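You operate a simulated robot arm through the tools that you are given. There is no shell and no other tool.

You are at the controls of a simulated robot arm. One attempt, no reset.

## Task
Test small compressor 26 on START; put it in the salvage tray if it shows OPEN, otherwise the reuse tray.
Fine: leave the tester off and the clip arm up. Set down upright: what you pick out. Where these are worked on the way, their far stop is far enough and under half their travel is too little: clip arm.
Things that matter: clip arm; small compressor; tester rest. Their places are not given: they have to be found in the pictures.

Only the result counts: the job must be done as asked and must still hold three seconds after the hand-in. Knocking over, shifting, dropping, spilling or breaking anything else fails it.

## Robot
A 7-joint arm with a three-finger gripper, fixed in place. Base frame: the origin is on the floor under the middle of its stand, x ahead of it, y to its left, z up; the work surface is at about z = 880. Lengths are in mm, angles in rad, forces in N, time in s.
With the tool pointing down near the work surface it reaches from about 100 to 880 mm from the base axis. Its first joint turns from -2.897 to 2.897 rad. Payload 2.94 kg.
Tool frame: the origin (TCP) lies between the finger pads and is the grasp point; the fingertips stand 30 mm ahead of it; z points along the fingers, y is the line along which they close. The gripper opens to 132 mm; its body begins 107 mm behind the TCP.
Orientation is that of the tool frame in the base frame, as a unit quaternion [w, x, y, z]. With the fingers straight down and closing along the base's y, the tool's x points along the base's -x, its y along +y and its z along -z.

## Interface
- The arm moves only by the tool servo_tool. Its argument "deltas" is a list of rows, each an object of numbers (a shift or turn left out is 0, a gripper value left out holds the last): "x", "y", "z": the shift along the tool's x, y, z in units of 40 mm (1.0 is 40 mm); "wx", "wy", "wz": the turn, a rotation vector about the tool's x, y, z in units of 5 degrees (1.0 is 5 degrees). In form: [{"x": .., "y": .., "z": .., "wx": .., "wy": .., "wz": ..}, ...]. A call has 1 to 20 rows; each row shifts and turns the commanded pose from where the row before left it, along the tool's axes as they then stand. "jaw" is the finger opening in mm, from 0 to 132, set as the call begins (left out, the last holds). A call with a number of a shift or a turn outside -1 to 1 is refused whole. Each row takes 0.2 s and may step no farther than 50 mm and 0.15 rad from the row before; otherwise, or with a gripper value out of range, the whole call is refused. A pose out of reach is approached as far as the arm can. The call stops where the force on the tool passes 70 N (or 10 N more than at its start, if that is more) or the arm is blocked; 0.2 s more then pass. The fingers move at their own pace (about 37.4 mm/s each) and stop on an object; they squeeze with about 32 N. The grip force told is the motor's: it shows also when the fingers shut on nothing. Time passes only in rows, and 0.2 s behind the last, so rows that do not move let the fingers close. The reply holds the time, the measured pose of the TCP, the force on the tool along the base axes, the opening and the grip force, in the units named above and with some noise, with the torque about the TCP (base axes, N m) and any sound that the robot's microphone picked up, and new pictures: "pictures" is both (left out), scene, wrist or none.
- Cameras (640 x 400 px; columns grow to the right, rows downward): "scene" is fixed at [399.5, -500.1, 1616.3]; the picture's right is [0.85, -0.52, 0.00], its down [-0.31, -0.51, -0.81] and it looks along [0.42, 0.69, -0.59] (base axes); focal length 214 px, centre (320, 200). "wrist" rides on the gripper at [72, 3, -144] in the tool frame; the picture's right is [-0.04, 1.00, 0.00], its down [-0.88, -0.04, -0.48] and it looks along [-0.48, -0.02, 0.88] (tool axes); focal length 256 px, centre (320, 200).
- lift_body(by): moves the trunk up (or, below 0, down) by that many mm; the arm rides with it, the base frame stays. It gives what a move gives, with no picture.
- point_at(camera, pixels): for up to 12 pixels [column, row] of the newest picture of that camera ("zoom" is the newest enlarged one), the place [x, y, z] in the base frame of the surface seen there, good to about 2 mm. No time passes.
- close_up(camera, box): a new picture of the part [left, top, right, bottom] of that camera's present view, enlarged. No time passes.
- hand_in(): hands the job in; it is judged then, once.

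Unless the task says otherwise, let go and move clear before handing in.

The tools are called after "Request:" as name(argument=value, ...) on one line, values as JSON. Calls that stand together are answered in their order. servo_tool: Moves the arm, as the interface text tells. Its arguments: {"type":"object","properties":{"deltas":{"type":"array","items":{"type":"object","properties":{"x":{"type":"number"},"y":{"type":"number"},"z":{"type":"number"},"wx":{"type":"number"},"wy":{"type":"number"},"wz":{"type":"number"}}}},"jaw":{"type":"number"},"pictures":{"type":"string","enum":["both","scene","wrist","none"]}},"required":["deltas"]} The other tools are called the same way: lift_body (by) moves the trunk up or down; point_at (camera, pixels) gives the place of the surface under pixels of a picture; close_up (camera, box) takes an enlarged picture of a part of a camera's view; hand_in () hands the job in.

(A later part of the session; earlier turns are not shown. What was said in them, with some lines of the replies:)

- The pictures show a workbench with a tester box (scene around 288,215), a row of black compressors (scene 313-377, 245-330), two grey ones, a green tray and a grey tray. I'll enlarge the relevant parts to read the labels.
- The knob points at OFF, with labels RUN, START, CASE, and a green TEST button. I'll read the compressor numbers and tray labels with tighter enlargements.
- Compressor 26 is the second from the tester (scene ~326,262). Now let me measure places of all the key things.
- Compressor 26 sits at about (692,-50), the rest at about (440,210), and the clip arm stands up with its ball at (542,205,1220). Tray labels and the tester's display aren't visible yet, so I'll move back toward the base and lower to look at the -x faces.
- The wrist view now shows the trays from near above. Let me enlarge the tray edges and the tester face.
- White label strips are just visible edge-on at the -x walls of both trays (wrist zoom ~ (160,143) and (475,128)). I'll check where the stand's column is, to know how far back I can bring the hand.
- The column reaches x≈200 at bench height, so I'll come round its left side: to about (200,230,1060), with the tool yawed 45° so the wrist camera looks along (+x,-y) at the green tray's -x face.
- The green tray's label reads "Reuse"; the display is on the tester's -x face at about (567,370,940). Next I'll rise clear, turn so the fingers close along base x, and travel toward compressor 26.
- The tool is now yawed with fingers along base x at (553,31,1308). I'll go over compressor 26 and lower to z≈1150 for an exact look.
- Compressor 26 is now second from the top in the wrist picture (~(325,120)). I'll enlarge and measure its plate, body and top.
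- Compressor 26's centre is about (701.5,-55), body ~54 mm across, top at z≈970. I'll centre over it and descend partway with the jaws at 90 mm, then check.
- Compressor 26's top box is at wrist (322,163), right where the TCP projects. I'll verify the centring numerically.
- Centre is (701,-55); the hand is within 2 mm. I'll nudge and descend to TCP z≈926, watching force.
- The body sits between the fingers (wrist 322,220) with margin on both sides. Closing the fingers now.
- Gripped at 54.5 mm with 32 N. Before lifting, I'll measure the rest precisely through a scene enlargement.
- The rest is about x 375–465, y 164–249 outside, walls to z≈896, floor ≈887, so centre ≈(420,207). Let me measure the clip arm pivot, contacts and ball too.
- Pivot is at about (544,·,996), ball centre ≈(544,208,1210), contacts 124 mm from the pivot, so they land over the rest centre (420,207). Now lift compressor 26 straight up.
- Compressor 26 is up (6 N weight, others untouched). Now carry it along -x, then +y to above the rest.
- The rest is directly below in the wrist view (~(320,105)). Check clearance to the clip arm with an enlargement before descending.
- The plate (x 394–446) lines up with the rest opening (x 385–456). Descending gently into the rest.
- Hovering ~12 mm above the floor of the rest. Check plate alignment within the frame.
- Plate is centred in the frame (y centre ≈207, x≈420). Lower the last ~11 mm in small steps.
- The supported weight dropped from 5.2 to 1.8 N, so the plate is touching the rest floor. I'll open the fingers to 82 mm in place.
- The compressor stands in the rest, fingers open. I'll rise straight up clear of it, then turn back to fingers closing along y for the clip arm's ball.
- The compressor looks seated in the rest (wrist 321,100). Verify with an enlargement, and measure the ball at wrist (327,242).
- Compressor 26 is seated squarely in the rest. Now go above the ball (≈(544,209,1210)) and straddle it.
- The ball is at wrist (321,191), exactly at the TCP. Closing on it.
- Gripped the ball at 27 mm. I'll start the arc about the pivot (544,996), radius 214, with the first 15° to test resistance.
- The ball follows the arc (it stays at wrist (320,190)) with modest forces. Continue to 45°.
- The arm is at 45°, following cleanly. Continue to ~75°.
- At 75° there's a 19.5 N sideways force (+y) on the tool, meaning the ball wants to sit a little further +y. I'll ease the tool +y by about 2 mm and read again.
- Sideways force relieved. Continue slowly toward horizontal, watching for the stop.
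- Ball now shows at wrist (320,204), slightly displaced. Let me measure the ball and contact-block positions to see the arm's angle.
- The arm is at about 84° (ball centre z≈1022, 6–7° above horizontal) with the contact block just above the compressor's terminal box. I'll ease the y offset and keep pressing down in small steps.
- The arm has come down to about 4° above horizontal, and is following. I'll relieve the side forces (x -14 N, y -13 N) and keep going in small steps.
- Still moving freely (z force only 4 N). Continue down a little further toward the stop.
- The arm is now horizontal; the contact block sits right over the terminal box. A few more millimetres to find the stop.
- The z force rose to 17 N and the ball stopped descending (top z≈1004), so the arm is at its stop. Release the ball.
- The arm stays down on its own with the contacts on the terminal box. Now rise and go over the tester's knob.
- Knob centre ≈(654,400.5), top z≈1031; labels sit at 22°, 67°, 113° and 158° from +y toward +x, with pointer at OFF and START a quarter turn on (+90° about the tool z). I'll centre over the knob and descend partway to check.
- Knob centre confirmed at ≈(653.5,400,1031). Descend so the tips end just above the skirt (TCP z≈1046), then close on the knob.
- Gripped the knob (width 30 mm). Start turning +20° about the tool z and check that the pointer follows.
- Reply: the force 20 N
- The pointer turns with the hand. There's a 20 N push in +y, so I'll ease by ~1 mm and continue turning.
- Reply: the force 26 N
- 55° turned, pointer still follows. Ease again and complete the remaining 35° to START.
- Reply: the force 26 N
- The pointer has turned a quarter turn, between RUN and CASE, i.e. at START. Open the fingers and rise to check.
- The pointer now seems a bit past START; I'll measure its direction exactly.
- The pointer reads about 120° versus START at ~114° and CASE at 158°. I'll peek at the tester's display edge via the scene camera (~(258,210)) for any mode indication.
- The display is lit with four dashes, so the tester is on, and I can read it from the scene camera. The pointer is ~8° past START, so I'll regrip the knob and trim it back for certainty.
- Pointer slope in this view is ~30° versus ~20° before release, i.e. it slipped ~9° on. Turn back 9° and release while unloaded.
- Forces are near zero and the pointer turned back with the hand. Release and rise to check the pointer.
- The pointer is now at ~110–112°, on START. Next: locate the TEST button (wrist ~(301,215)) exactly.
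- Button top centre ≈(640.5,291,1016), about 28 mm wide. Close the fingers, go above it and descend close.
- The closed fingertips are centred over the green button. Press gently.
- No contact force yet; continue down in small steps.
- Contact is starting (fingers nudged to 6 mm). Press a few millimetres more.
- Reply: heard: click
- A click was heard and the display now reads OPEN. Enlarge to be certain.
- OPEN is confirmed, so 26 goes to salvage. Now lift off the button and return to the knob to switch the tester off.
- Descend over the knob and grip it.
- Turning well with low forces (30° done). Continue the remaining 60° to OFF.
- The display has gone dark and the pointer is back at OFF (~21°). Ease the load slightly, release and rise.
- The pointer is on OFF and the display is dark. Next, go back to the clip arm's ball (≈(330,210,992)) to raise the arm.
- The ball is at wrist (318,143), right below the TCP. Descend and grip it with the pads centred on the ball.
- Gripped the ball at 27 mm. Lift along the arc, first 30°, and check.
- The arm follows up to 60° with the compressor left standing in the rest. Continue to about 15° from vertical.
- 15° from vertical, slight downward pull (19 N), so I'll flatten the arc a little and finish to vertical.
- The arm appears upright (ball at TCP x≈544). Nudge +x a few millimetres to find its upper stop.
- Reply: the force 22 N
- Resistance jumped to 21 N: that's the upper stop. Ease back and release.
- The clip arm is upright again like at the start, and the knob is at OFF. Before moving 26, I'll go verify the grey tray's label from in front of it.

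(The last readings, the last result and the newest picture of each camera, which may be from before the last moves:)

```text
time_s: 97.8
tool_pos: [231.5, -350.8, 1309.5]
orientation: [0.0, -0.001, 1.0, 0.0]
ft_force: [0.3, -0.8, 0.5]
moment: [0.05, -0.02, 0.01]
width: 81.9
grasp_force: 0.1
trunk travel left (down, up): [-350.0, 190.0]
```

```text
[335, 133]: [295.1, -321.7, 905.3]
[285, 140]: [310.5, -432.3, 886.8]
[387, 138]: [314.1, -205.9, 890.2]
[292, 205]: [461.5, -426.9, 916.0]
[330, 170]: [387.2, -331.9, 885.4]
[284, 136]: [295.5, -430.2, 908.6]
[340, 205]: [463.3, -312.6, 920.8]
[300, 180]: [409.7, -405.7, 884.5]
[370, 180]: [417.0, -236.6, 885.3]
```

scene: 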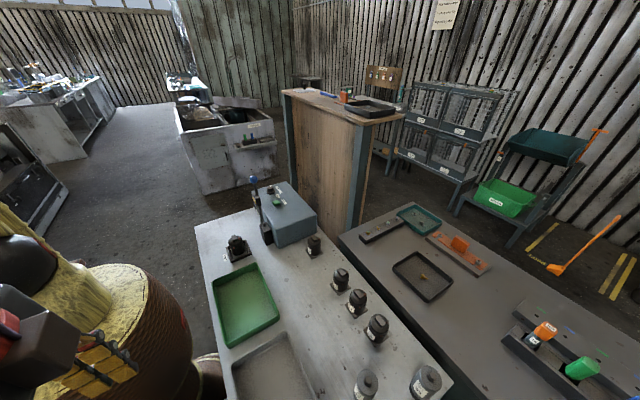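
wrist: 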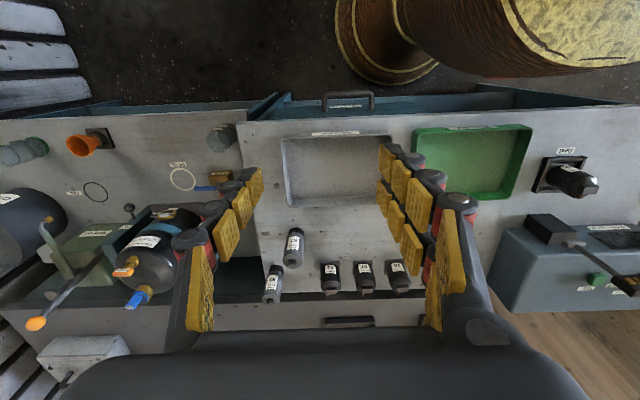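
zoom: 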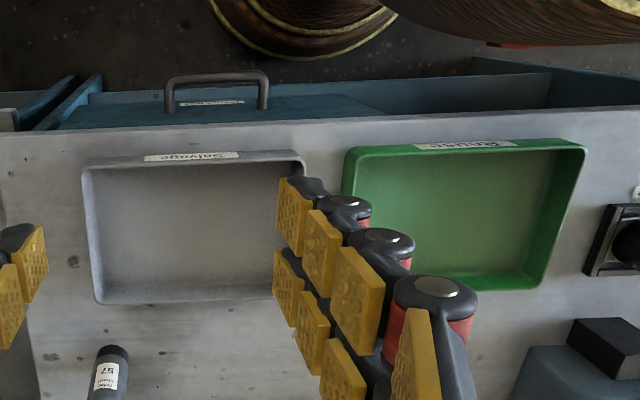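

The grey tray is labelled "Salvage" (x 296–466, y -435 to -200, floor z≈885). Now return above the rest and turn the fingers to close along x.

Request:
servo_tool(deltas=[{"x": -0.3125, "y": 0.9325}, {"x": -0.3125, "y": 0.9325}, {"x": -0.3125, "y": 0.9325}, {"x": -0.3125, "y": 0.9325}, {"x": -0.3125, "y": 0.9325}, {"x": -0.3125, "y": 0.9325}, {"x": -0.3125, "y": 0.9325}, {"x": -0.3125, "y": 0.9325}, {"x": -0.3125, "y": 0.9325}, {"x": -0.3125, "y": 0.9325}, {"x": -0.3125, "y": 0.9325}, {"x": -0.3125, "y": 0.9325}, {"x": -0.3125, "y": 0.9325}, {"x": -0.3125, "y": 0.9325}, {"x": -0.3125, "y": 0.9325}, {"wz": 1}, {"wz": 1}, {"wz": 1}, {"wz": 1}, {"wz": 1}], pictures="none")

Request:
servo_tool(deltas=[{"wz": 1}, {"wz": 1}, {"wz": 1}, {"wz": 1}, {"wz": 1}, {"wz": 1}, {"wz": 1}, {"wz": 1}, {"wz": 1}, {"wz": 1}, {"wz": 1}, {"wz": 1}, {"wz": 1}, {"z": 0.8}, {"z": 0.8}, {"z": 0.8}, {"z": 0.8}, {"z": 0.8}, {}], jaw=86)

Request:
close_up(camera="wrist", box=[240, 60, 400, 180])

```text
time_s: 102.0
tool_pos: [417.1, 209.2, 1310.5]
orientation: [0.001, 0.216, 0.976, 0.0]
ft_force: [0.5, -0.5, -0.1]
moment: [0.02, 0.0, 0.0]
width: 82.0
grasp_force: 0.0
trunk travel left (down, up): [-350.0, 190.0]
```

```text
time_s: 106.0
tool_pos: [417.5, 208.1, 1150.4]
orientation: [0.0, 0.707, 0.707, 0.0]
ft_force: [0.1, 0.3, -0.1]
moment: [0.0, -0.03, 0.04]
width: 86.0
grasp_force: 0.0
trunk travel left (down, up): [-350.0, 190.0]
```

scene: 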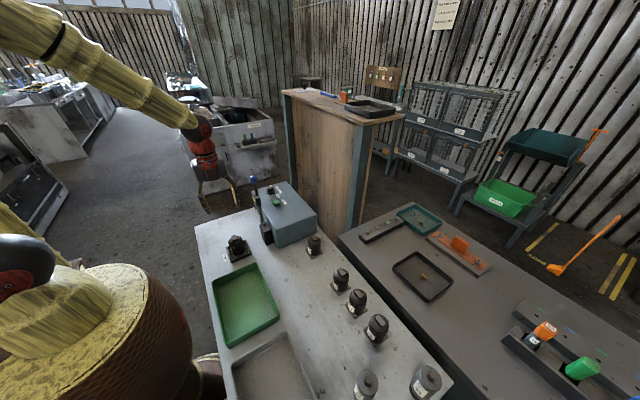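
wrist: 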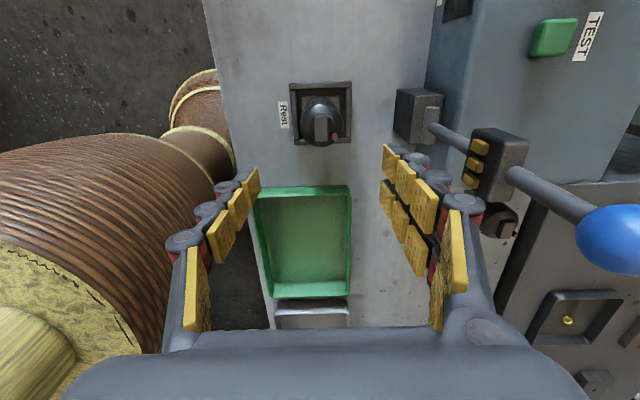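

```text
3.33 times, centred on (320, 120) of wrist
```

zoom: 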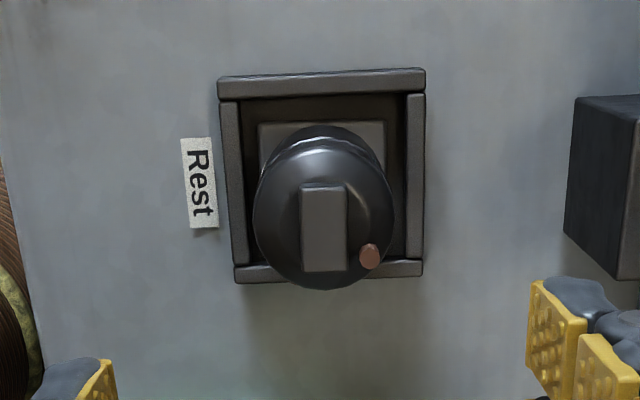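

Request:
point_at(camera="wrist", pixels=[[320, 128], [301, 125], [338, 125], [320, 145], [302, 98], [339, 98], [315, 118], [327, 118]])

```text
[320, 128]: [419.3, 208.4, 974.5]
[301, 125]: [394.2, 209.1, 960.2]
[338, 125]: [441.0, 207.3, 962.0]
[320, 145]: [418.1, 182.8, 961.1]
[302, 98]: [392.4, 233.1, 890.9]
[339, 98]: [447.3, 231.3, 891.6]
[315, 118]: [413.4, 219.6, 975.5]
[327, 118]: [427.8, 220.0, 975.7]
```

Compressor 26 is centred at ≈(419.5,207.5). Descend around it to TCP z≈935.

Request:
servo_tool(deltas=[{"y": 0.035, "z": 0.8}, {"z": 0.9}, {"z": 0.9}, {"z": 0.9}, {"z": 0.8}, {"z": 0.6}, {"z": 0.48}, {}])

```text
time_s: 107.8
tool_pos: [418.1, 208.3, 935.0]
orientation: [0.0, 0.707, 0.707, 0.0]
ft_force: [-0.3, 0.0, -0.5]
moment: [0.01, 0.01, 0.0]
width: 86.2
grasp_force: 0.0
trunk travel left (down, up): [-350.0, 190.0]
```

scene: 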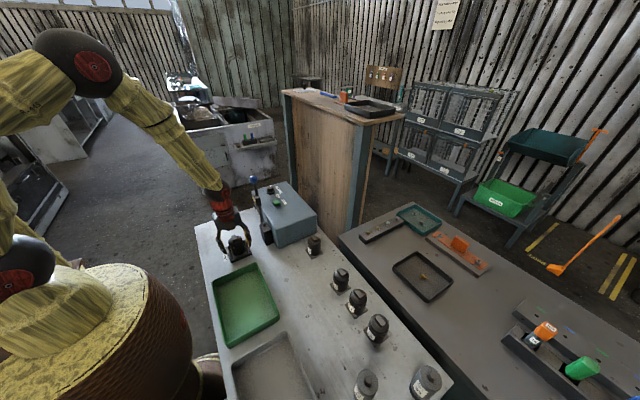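
wrist: 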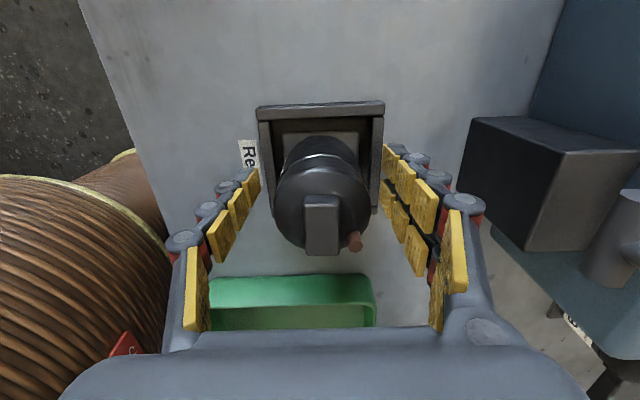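

The compressor is between the fingers (wrist 322,215). Close and lift straight up.

Request:
servo_tool(deltas=[{}, {}, {}, {}, {}, {}], jaw=30, pictures="none")

Request:
servo_tool(deltas=[{"z": -0.2}, {"z": -0.4}, {"z": -0.6}, {"z": -0.75}, {"z": -0.75}, {"z": -0.75}, {"z": -0.75}, {"z": -0.75}, {}])

```text
time_s: 109.2
tool_pos: [418.2, 210.0, 935.1]
orientation: [0.0, 0.707, 0.707, 0.0]
ft_force: [1.5, 0.3, 3.1]
moment: [0.03, -0.1, -0.01]
width: 54.1
grasp_force: 32.3
trunk travel left (down, up): [-350.0, 190.0]
```

```text
time_s: 111.2
tool_pos: [418.2, 208.6, 1130.8]
orientation: [-0.001, 0.707, 0.707, -0.001]
ft_force: [0.6, -0.1, -5.2]
moment: [0.03, 0.01, 0.02]
width: 54.2
grasp_force: 31.8
trunk travel left (down, up): [-350.0, 190.0]
```

scene: 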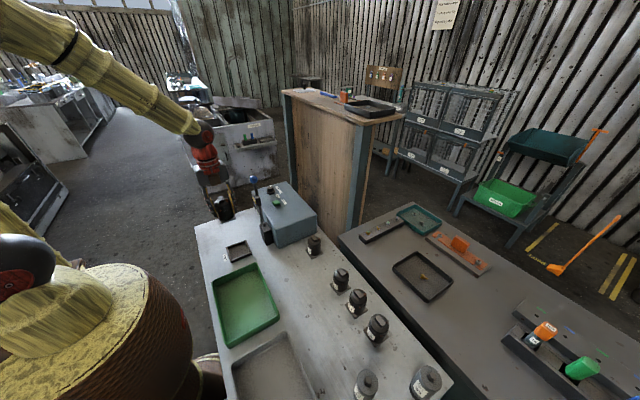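
wrist: 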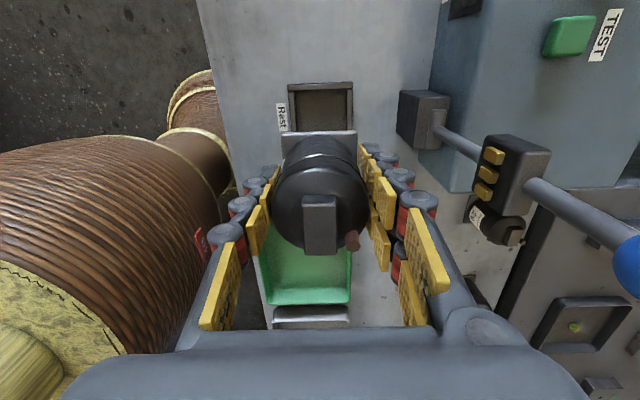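

Compressor 26 is lifted out cleanly. Carry it over to the Salvage tray centre (~(382,-318)).

Request:
servo_tool(deltas=[{"x": -0.5, "y": -0.03}, {"x": -0.94, "y": -0.066}, {"x": -0.94, "y": -0.066}, {"x": -0.94, "y": -0.066}, {"x": -0.94, "y": -0.066}, {"x": -0.94, "y": -0.066}, {"x": -0.94, "y": -0.066}, {"x": -0.94, "y": -0.066}, {"x": -0.94, "y": -0.066}, {"x": -0.94, "y": -0.066}, {"x": -0.94, "y": -0.066}, {"x": -0.94, "y": -0.066}, {"x": -0.94, "y": -0.066}, {"x": -0.94, "y": -0.066}, {"x": -0.44, "y": -0.03}, {}])

```text
time_s: 114.6
tool_pos: [384.3, -317.0, 1131.7]
orientation: [-0.001, 0.707, 0.707, 0.0]
ft_force: [0.6, 0.1, -5.9]
moment: [-0.02, 0.0, 0.02]
width: 53.8
grasp_force: 32.5
trunk travel left (down, up): [-350.0, 190.0]
```

scene: 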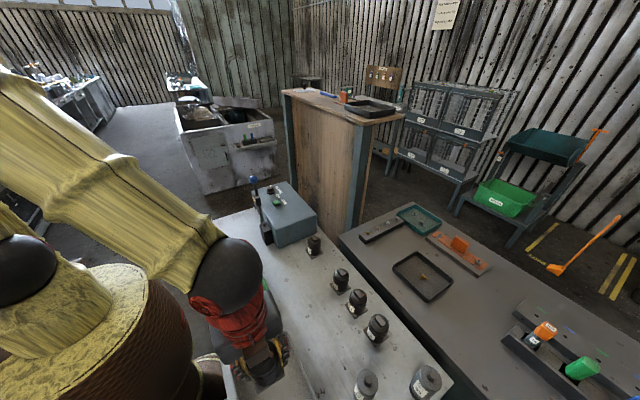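
wrist: 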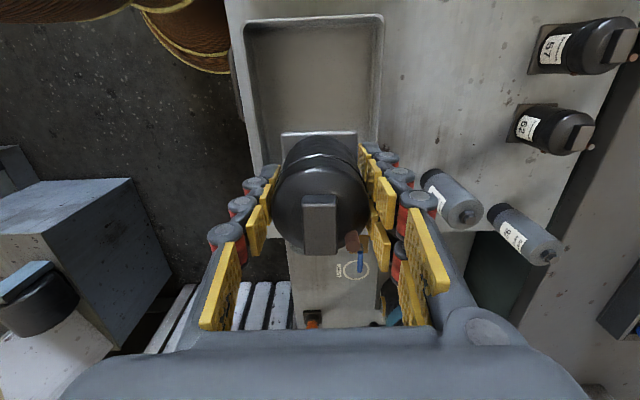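

It's above the Salvage tray. Turn the hand back so the fingers will open along y (more room in the tray).

Request:
servo_tool(deltas=[{"wz": -1}, {"wz": -1}, {"wz": -1}, {"wz": -1}, {"wz": -1}, {"wz": -1}, {"wz": -1}, {"wz": -1}, {"wz": -1}, {"wz": -1}, {"wz": -1}, {"wz": -1}, {"wz": -1}, {"wz": -1}, {"wz": -1}, {"wz": -1}, {"wz": -1}, {"wz": -1}, {}])

Request:
point_at(camera="wrist", pixels=[[320, 135], [320, 110], [280, 130], [360, 130]])

```text
time_s: 118.6
tool_pos: [383.2, -318.0, 1132.2]
orientation: [0.0, -0.001, 1.0, 0.0]
ft_force: [0.1, -0.3, -5.4]
moment: [-0.03, -0.01, 0.0]
width: 54.2
grasp_force: 31.6
trunk travel left (down, up): [-350.0, 190.0]
```

scene: 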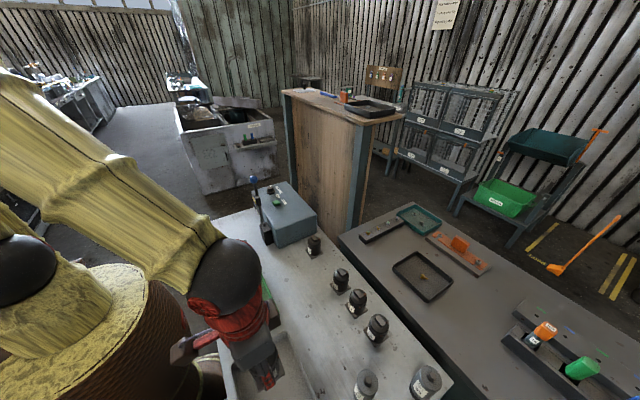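
wrist: 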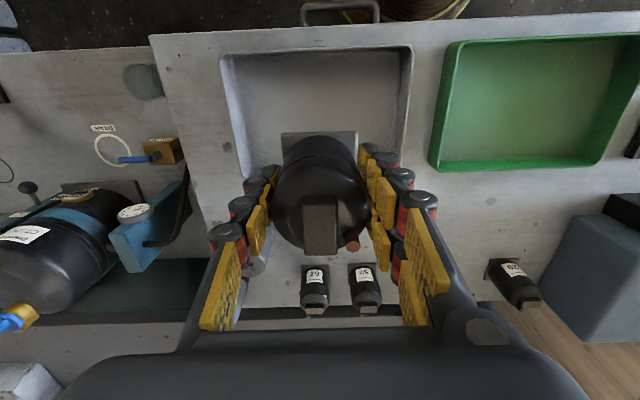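

```text
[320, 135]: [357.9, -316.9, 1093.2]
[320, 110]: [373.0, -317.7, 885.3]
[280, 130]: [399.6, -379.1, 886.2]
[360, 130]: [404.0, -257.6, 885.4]
```

Centred over the tray floor. Descend to just above the floor.

Request:
servo_tool(deltas=[{"z": 0.6}, {"z": 0.8}, {"z": 0.8}, {"z": 0.8}, {"z": 0.7}, {"z": 0.5}, {"z": 0.35}, {"z": 0.15}, {}])

```text
time_s: 120.6
tool_pos: [382.6, -318.0, 944.4]
orientation: [0.0, 0.0, 1.0, 0.0]
ft_force: [0.1, -0.8, -5.9]
moment: [-0.03, 0.04, 0.0]
width: 53.6
grasp_force: 31.8
trunk travel left (down, up): [-350.0, 190.0]
```

scene: 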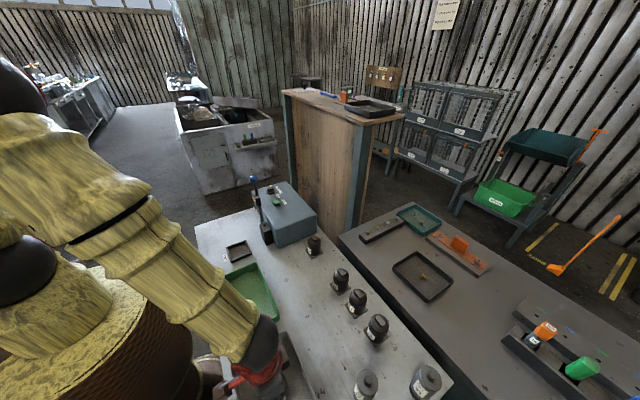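
wrist: 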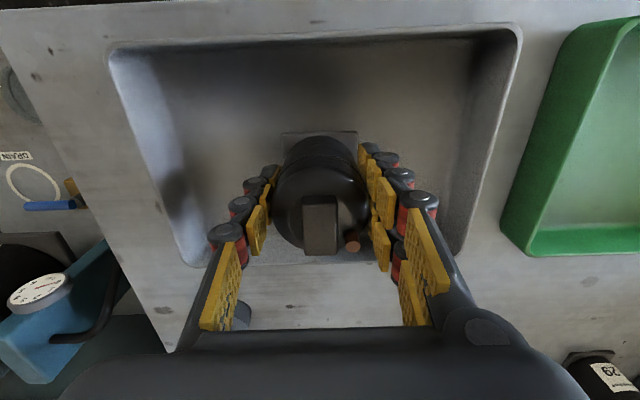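

About 10 mm above the tray floor. Lower in small steps until the weight transfers.

Request:
servo_tool(deltas=[{"z": 0.1}, {"z": 0.08}, {}], pictures="none")

Request:
servo_tool(deltas=[{"z": 0.04}, {}], pictures="none")

```text
time_s: 121.4
tool_pos: [382.9, -318.1, 937.6]
orientation: [0.0, 0.0, 1.0, 0.0]
ft_force: [-0.1, -0.3, -5.0]
moment: [-0.04, 0.04, -0.02]
width: 54.0
grasp_force: 32.0
trunk travel left (down, up): [-350.0, 190.0]
```

```text
time_s: 122.0
tool_pos: [382.2, -317.4, 937.1]
orientation: [0.0, 0.0, 1.0, 0.0]
ft_force: [0.6, -0.7, -5.4]
moment: [0.03, -0.02, -0.01]
width: 54.0
grasp_force: 32.3
trunk travel left (down, up): [-350.0, 190.0]
```

Request:
servo_tool(deltas=[{"z": 0.04}, {}], pictures="none")

Request:
servo_tool(deltas=[{"z": 0.03}, {}], pictures="none")

```text
time_s: 122.6
tool_pos: [382.9, -316.9, 935.7]
orientation: [0.001, 0.0, 1.0, 0.0]
ft_force: [-3.5, 0.5, 13.0]
moment: [0.19, 0.69, -0.02]
width: 53.8
grasp_force: 31.9
trunk travel left (down, up): [-350.0, 190.0]
```

```text
time_s: 123.2
tool_pos: [383.1, -317.5, 934.3]
orientation: [0.0, 0.0, 1.0, -0.001]
ft_force: [-3.8, 3.5, 23.9]
moment: [0.13, 0.0, -0.08]
width: 54.2
grasp_force: 32.2
trunk travel left (down, up): [-350.0, 190.0]
```

It's firmly on the tray floor (24 N). Ease up ~0.8 mm and open the fingers.

Request:
servo_tool(deltas=[{"z": -0.025}, {}], pictures="none")

Request:
servo_tool(deltas=[{}, {}, {}, {}, {}], jaw=88)

```text
time_s: 123.8
tool_pos: [382.6, -317.6, 934.7]
orientation: [0.001, 0.0, 1.0, -0.001]
ft_force: [-1.1, -0.6, 16.3]
moment: [-0.14, -0.56, -0.02]
width: 53.9
grasp_force: 32.1
trunk travel left (down, up): [-350.0, 190.0]
```

```text
time_s: 125.0
tool_pos: [382.9, -317.0, 933.8]
orientation: [0.0, 0.0, 1.0, 0.0]
ft_force: [-0.6, 0.6, -1.1]
moment: [0.04, -0.03, -0.02]
width: 88.3
grasp_force: 0.2
trunk travel left (down, up): [-350.0, 190.0]
```

scene: 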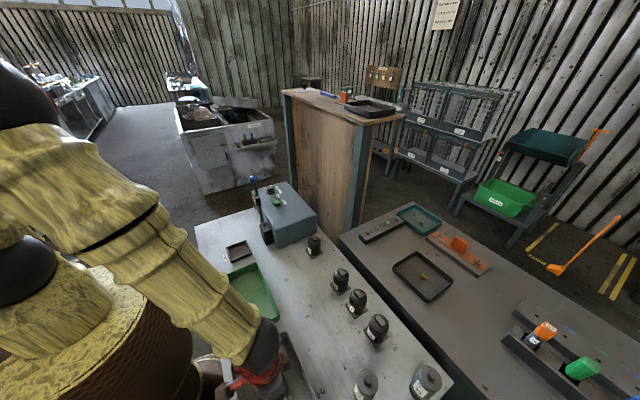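
wrist: 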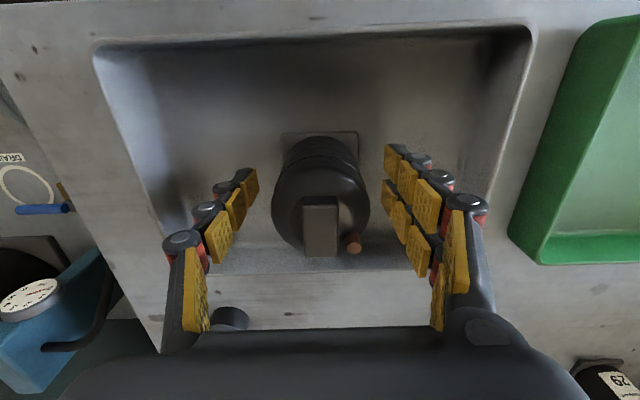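

Released, with the compressor standing upright between the open fingers. Rise straight up and clear.

Request:
servo_tool(deltas=[{"z": -0.4}, {"z": -0.7}, {"z": -0.9}, {"z": -0.9}, {"z": -0.9}, {"z": -0.9}, {"z": -0.9}, {"z": -0.9}, {"z": -0.9}, {}])

Request:
close_up(camera="wrist", box=[220, 60, 430, 220])

Request:
close_up(camera="scene", box=[200, 160, 460, 400])

```text
time_s: 127.2
tool_pos: [383.9, -317.6, 1231.8]
orientation: [0.0, 0.0, 1.0, 0.001]
ft_force: [-0.9, -0.2, 0.4]
moment: [0.0, 0.03, 0.02]
width: 88.0
grasp_force: 0.0
trunk travel left (down, up): [-350.0, 190.0]
```

scene: 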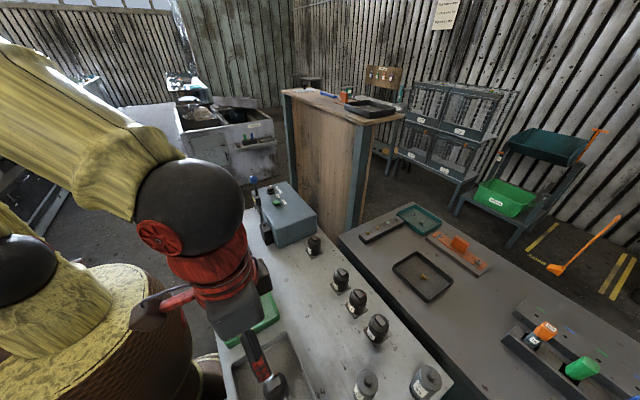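
wrist: 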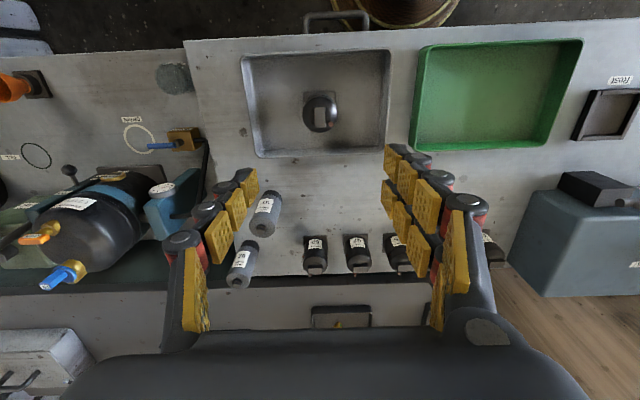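

```text
2.50 times, centred on (325, 140) of wrist
```

zoom: 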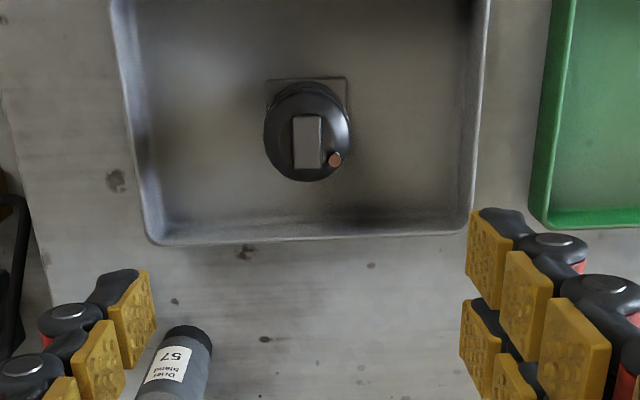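

```text
1.67 times, centred on (330, 280) of scene
```

zoom: 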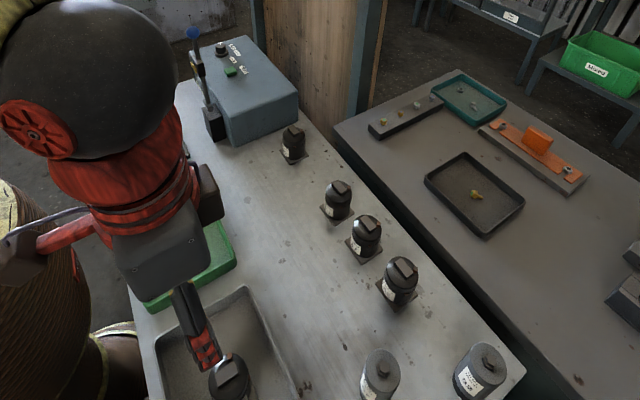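

Compressor 26 stands upright in the Salvage tray (wrist 320,113). Raise further and do a final check of the tester state.

Request:
servo_tool(deltas=[{"z": -0.9}, {"z": -0.9}, {"z": -0.9}, {"y": 0.9}, {"y": 0.9}, {"y": 0.9}, {"y": 0.9}, {"y": 0.9}, {"y": 0.9}, {"y": 0.9}, {"y": 0.9}, {"y": 0.9}, {"y": 0.9}, {}])

Request:
close_up(camera="scene", box=[235, 165, 305, 250])

Request:
close_up(camera="scene", box=[210, 310, 330, 400])

```text
time_s: 130.2
tool_pos: [383.9, 44.4, 1337.0]
orientation: [-0.001, 0.0, 1.0, 0.0]
ft_force: [0.1, 0.5, -0.4]
moment: [0.0, 0.03, 0.01]
width: 87.9
grasp_force: 0.2
trunk travel left (down, up): [-350.0, 190.0]
```

scene: 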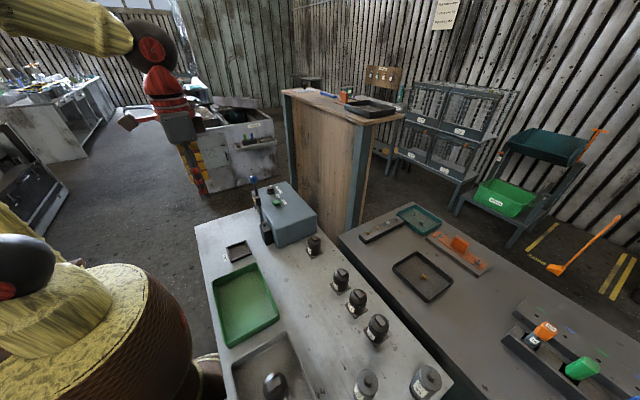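
wrist: 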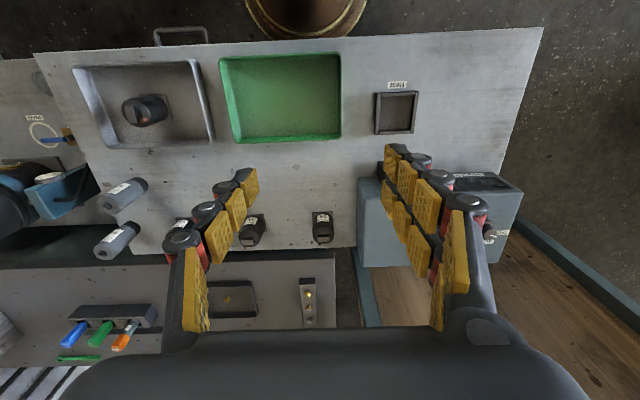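

```text
4.71 times, centred on (270, 208) of scene
```

zoom: 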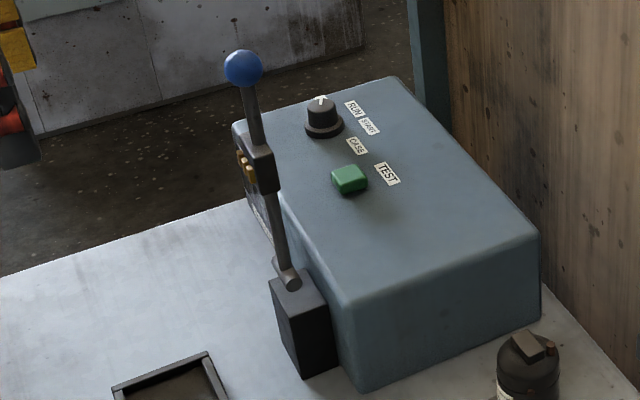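

```text
4.44 times, centred on (270, 355) of scene
```

zoom: 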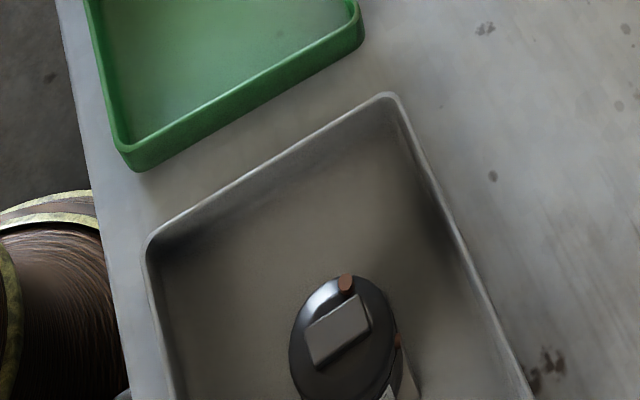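

The final pictures show the clip arm upright, the knob at OFF with the display dark, the rest empty, and compressor 26 upright in the Salvage tray. Nothing else has moved and the hand is clear, so I'm handing in.

Request:
hand_in()

```text
The job is handed in.
```

Compressor 26 showed OPEN on START, so I put it in the salvage tray, standing upright. The job is handed in, but no verdict came back.

- **Test:** 26 sat in the tester rest with the clip arm down at its stop. The knob overshot START by about 8° the first time, so I trimmed it back before pressing TEST. The tester clicked and the display read OPEN.
- **Tester afterwards:** the knob is back on OFF, the display is dark, and the clip arm is up against its upper stop.
- **Tray:** I read both labels before placing it. The grey tray is Salvage and the green one is Reuse.
- **Surroundings:** in the last pictures the rest is empty and the hand is clear. I saw nothing else moved.
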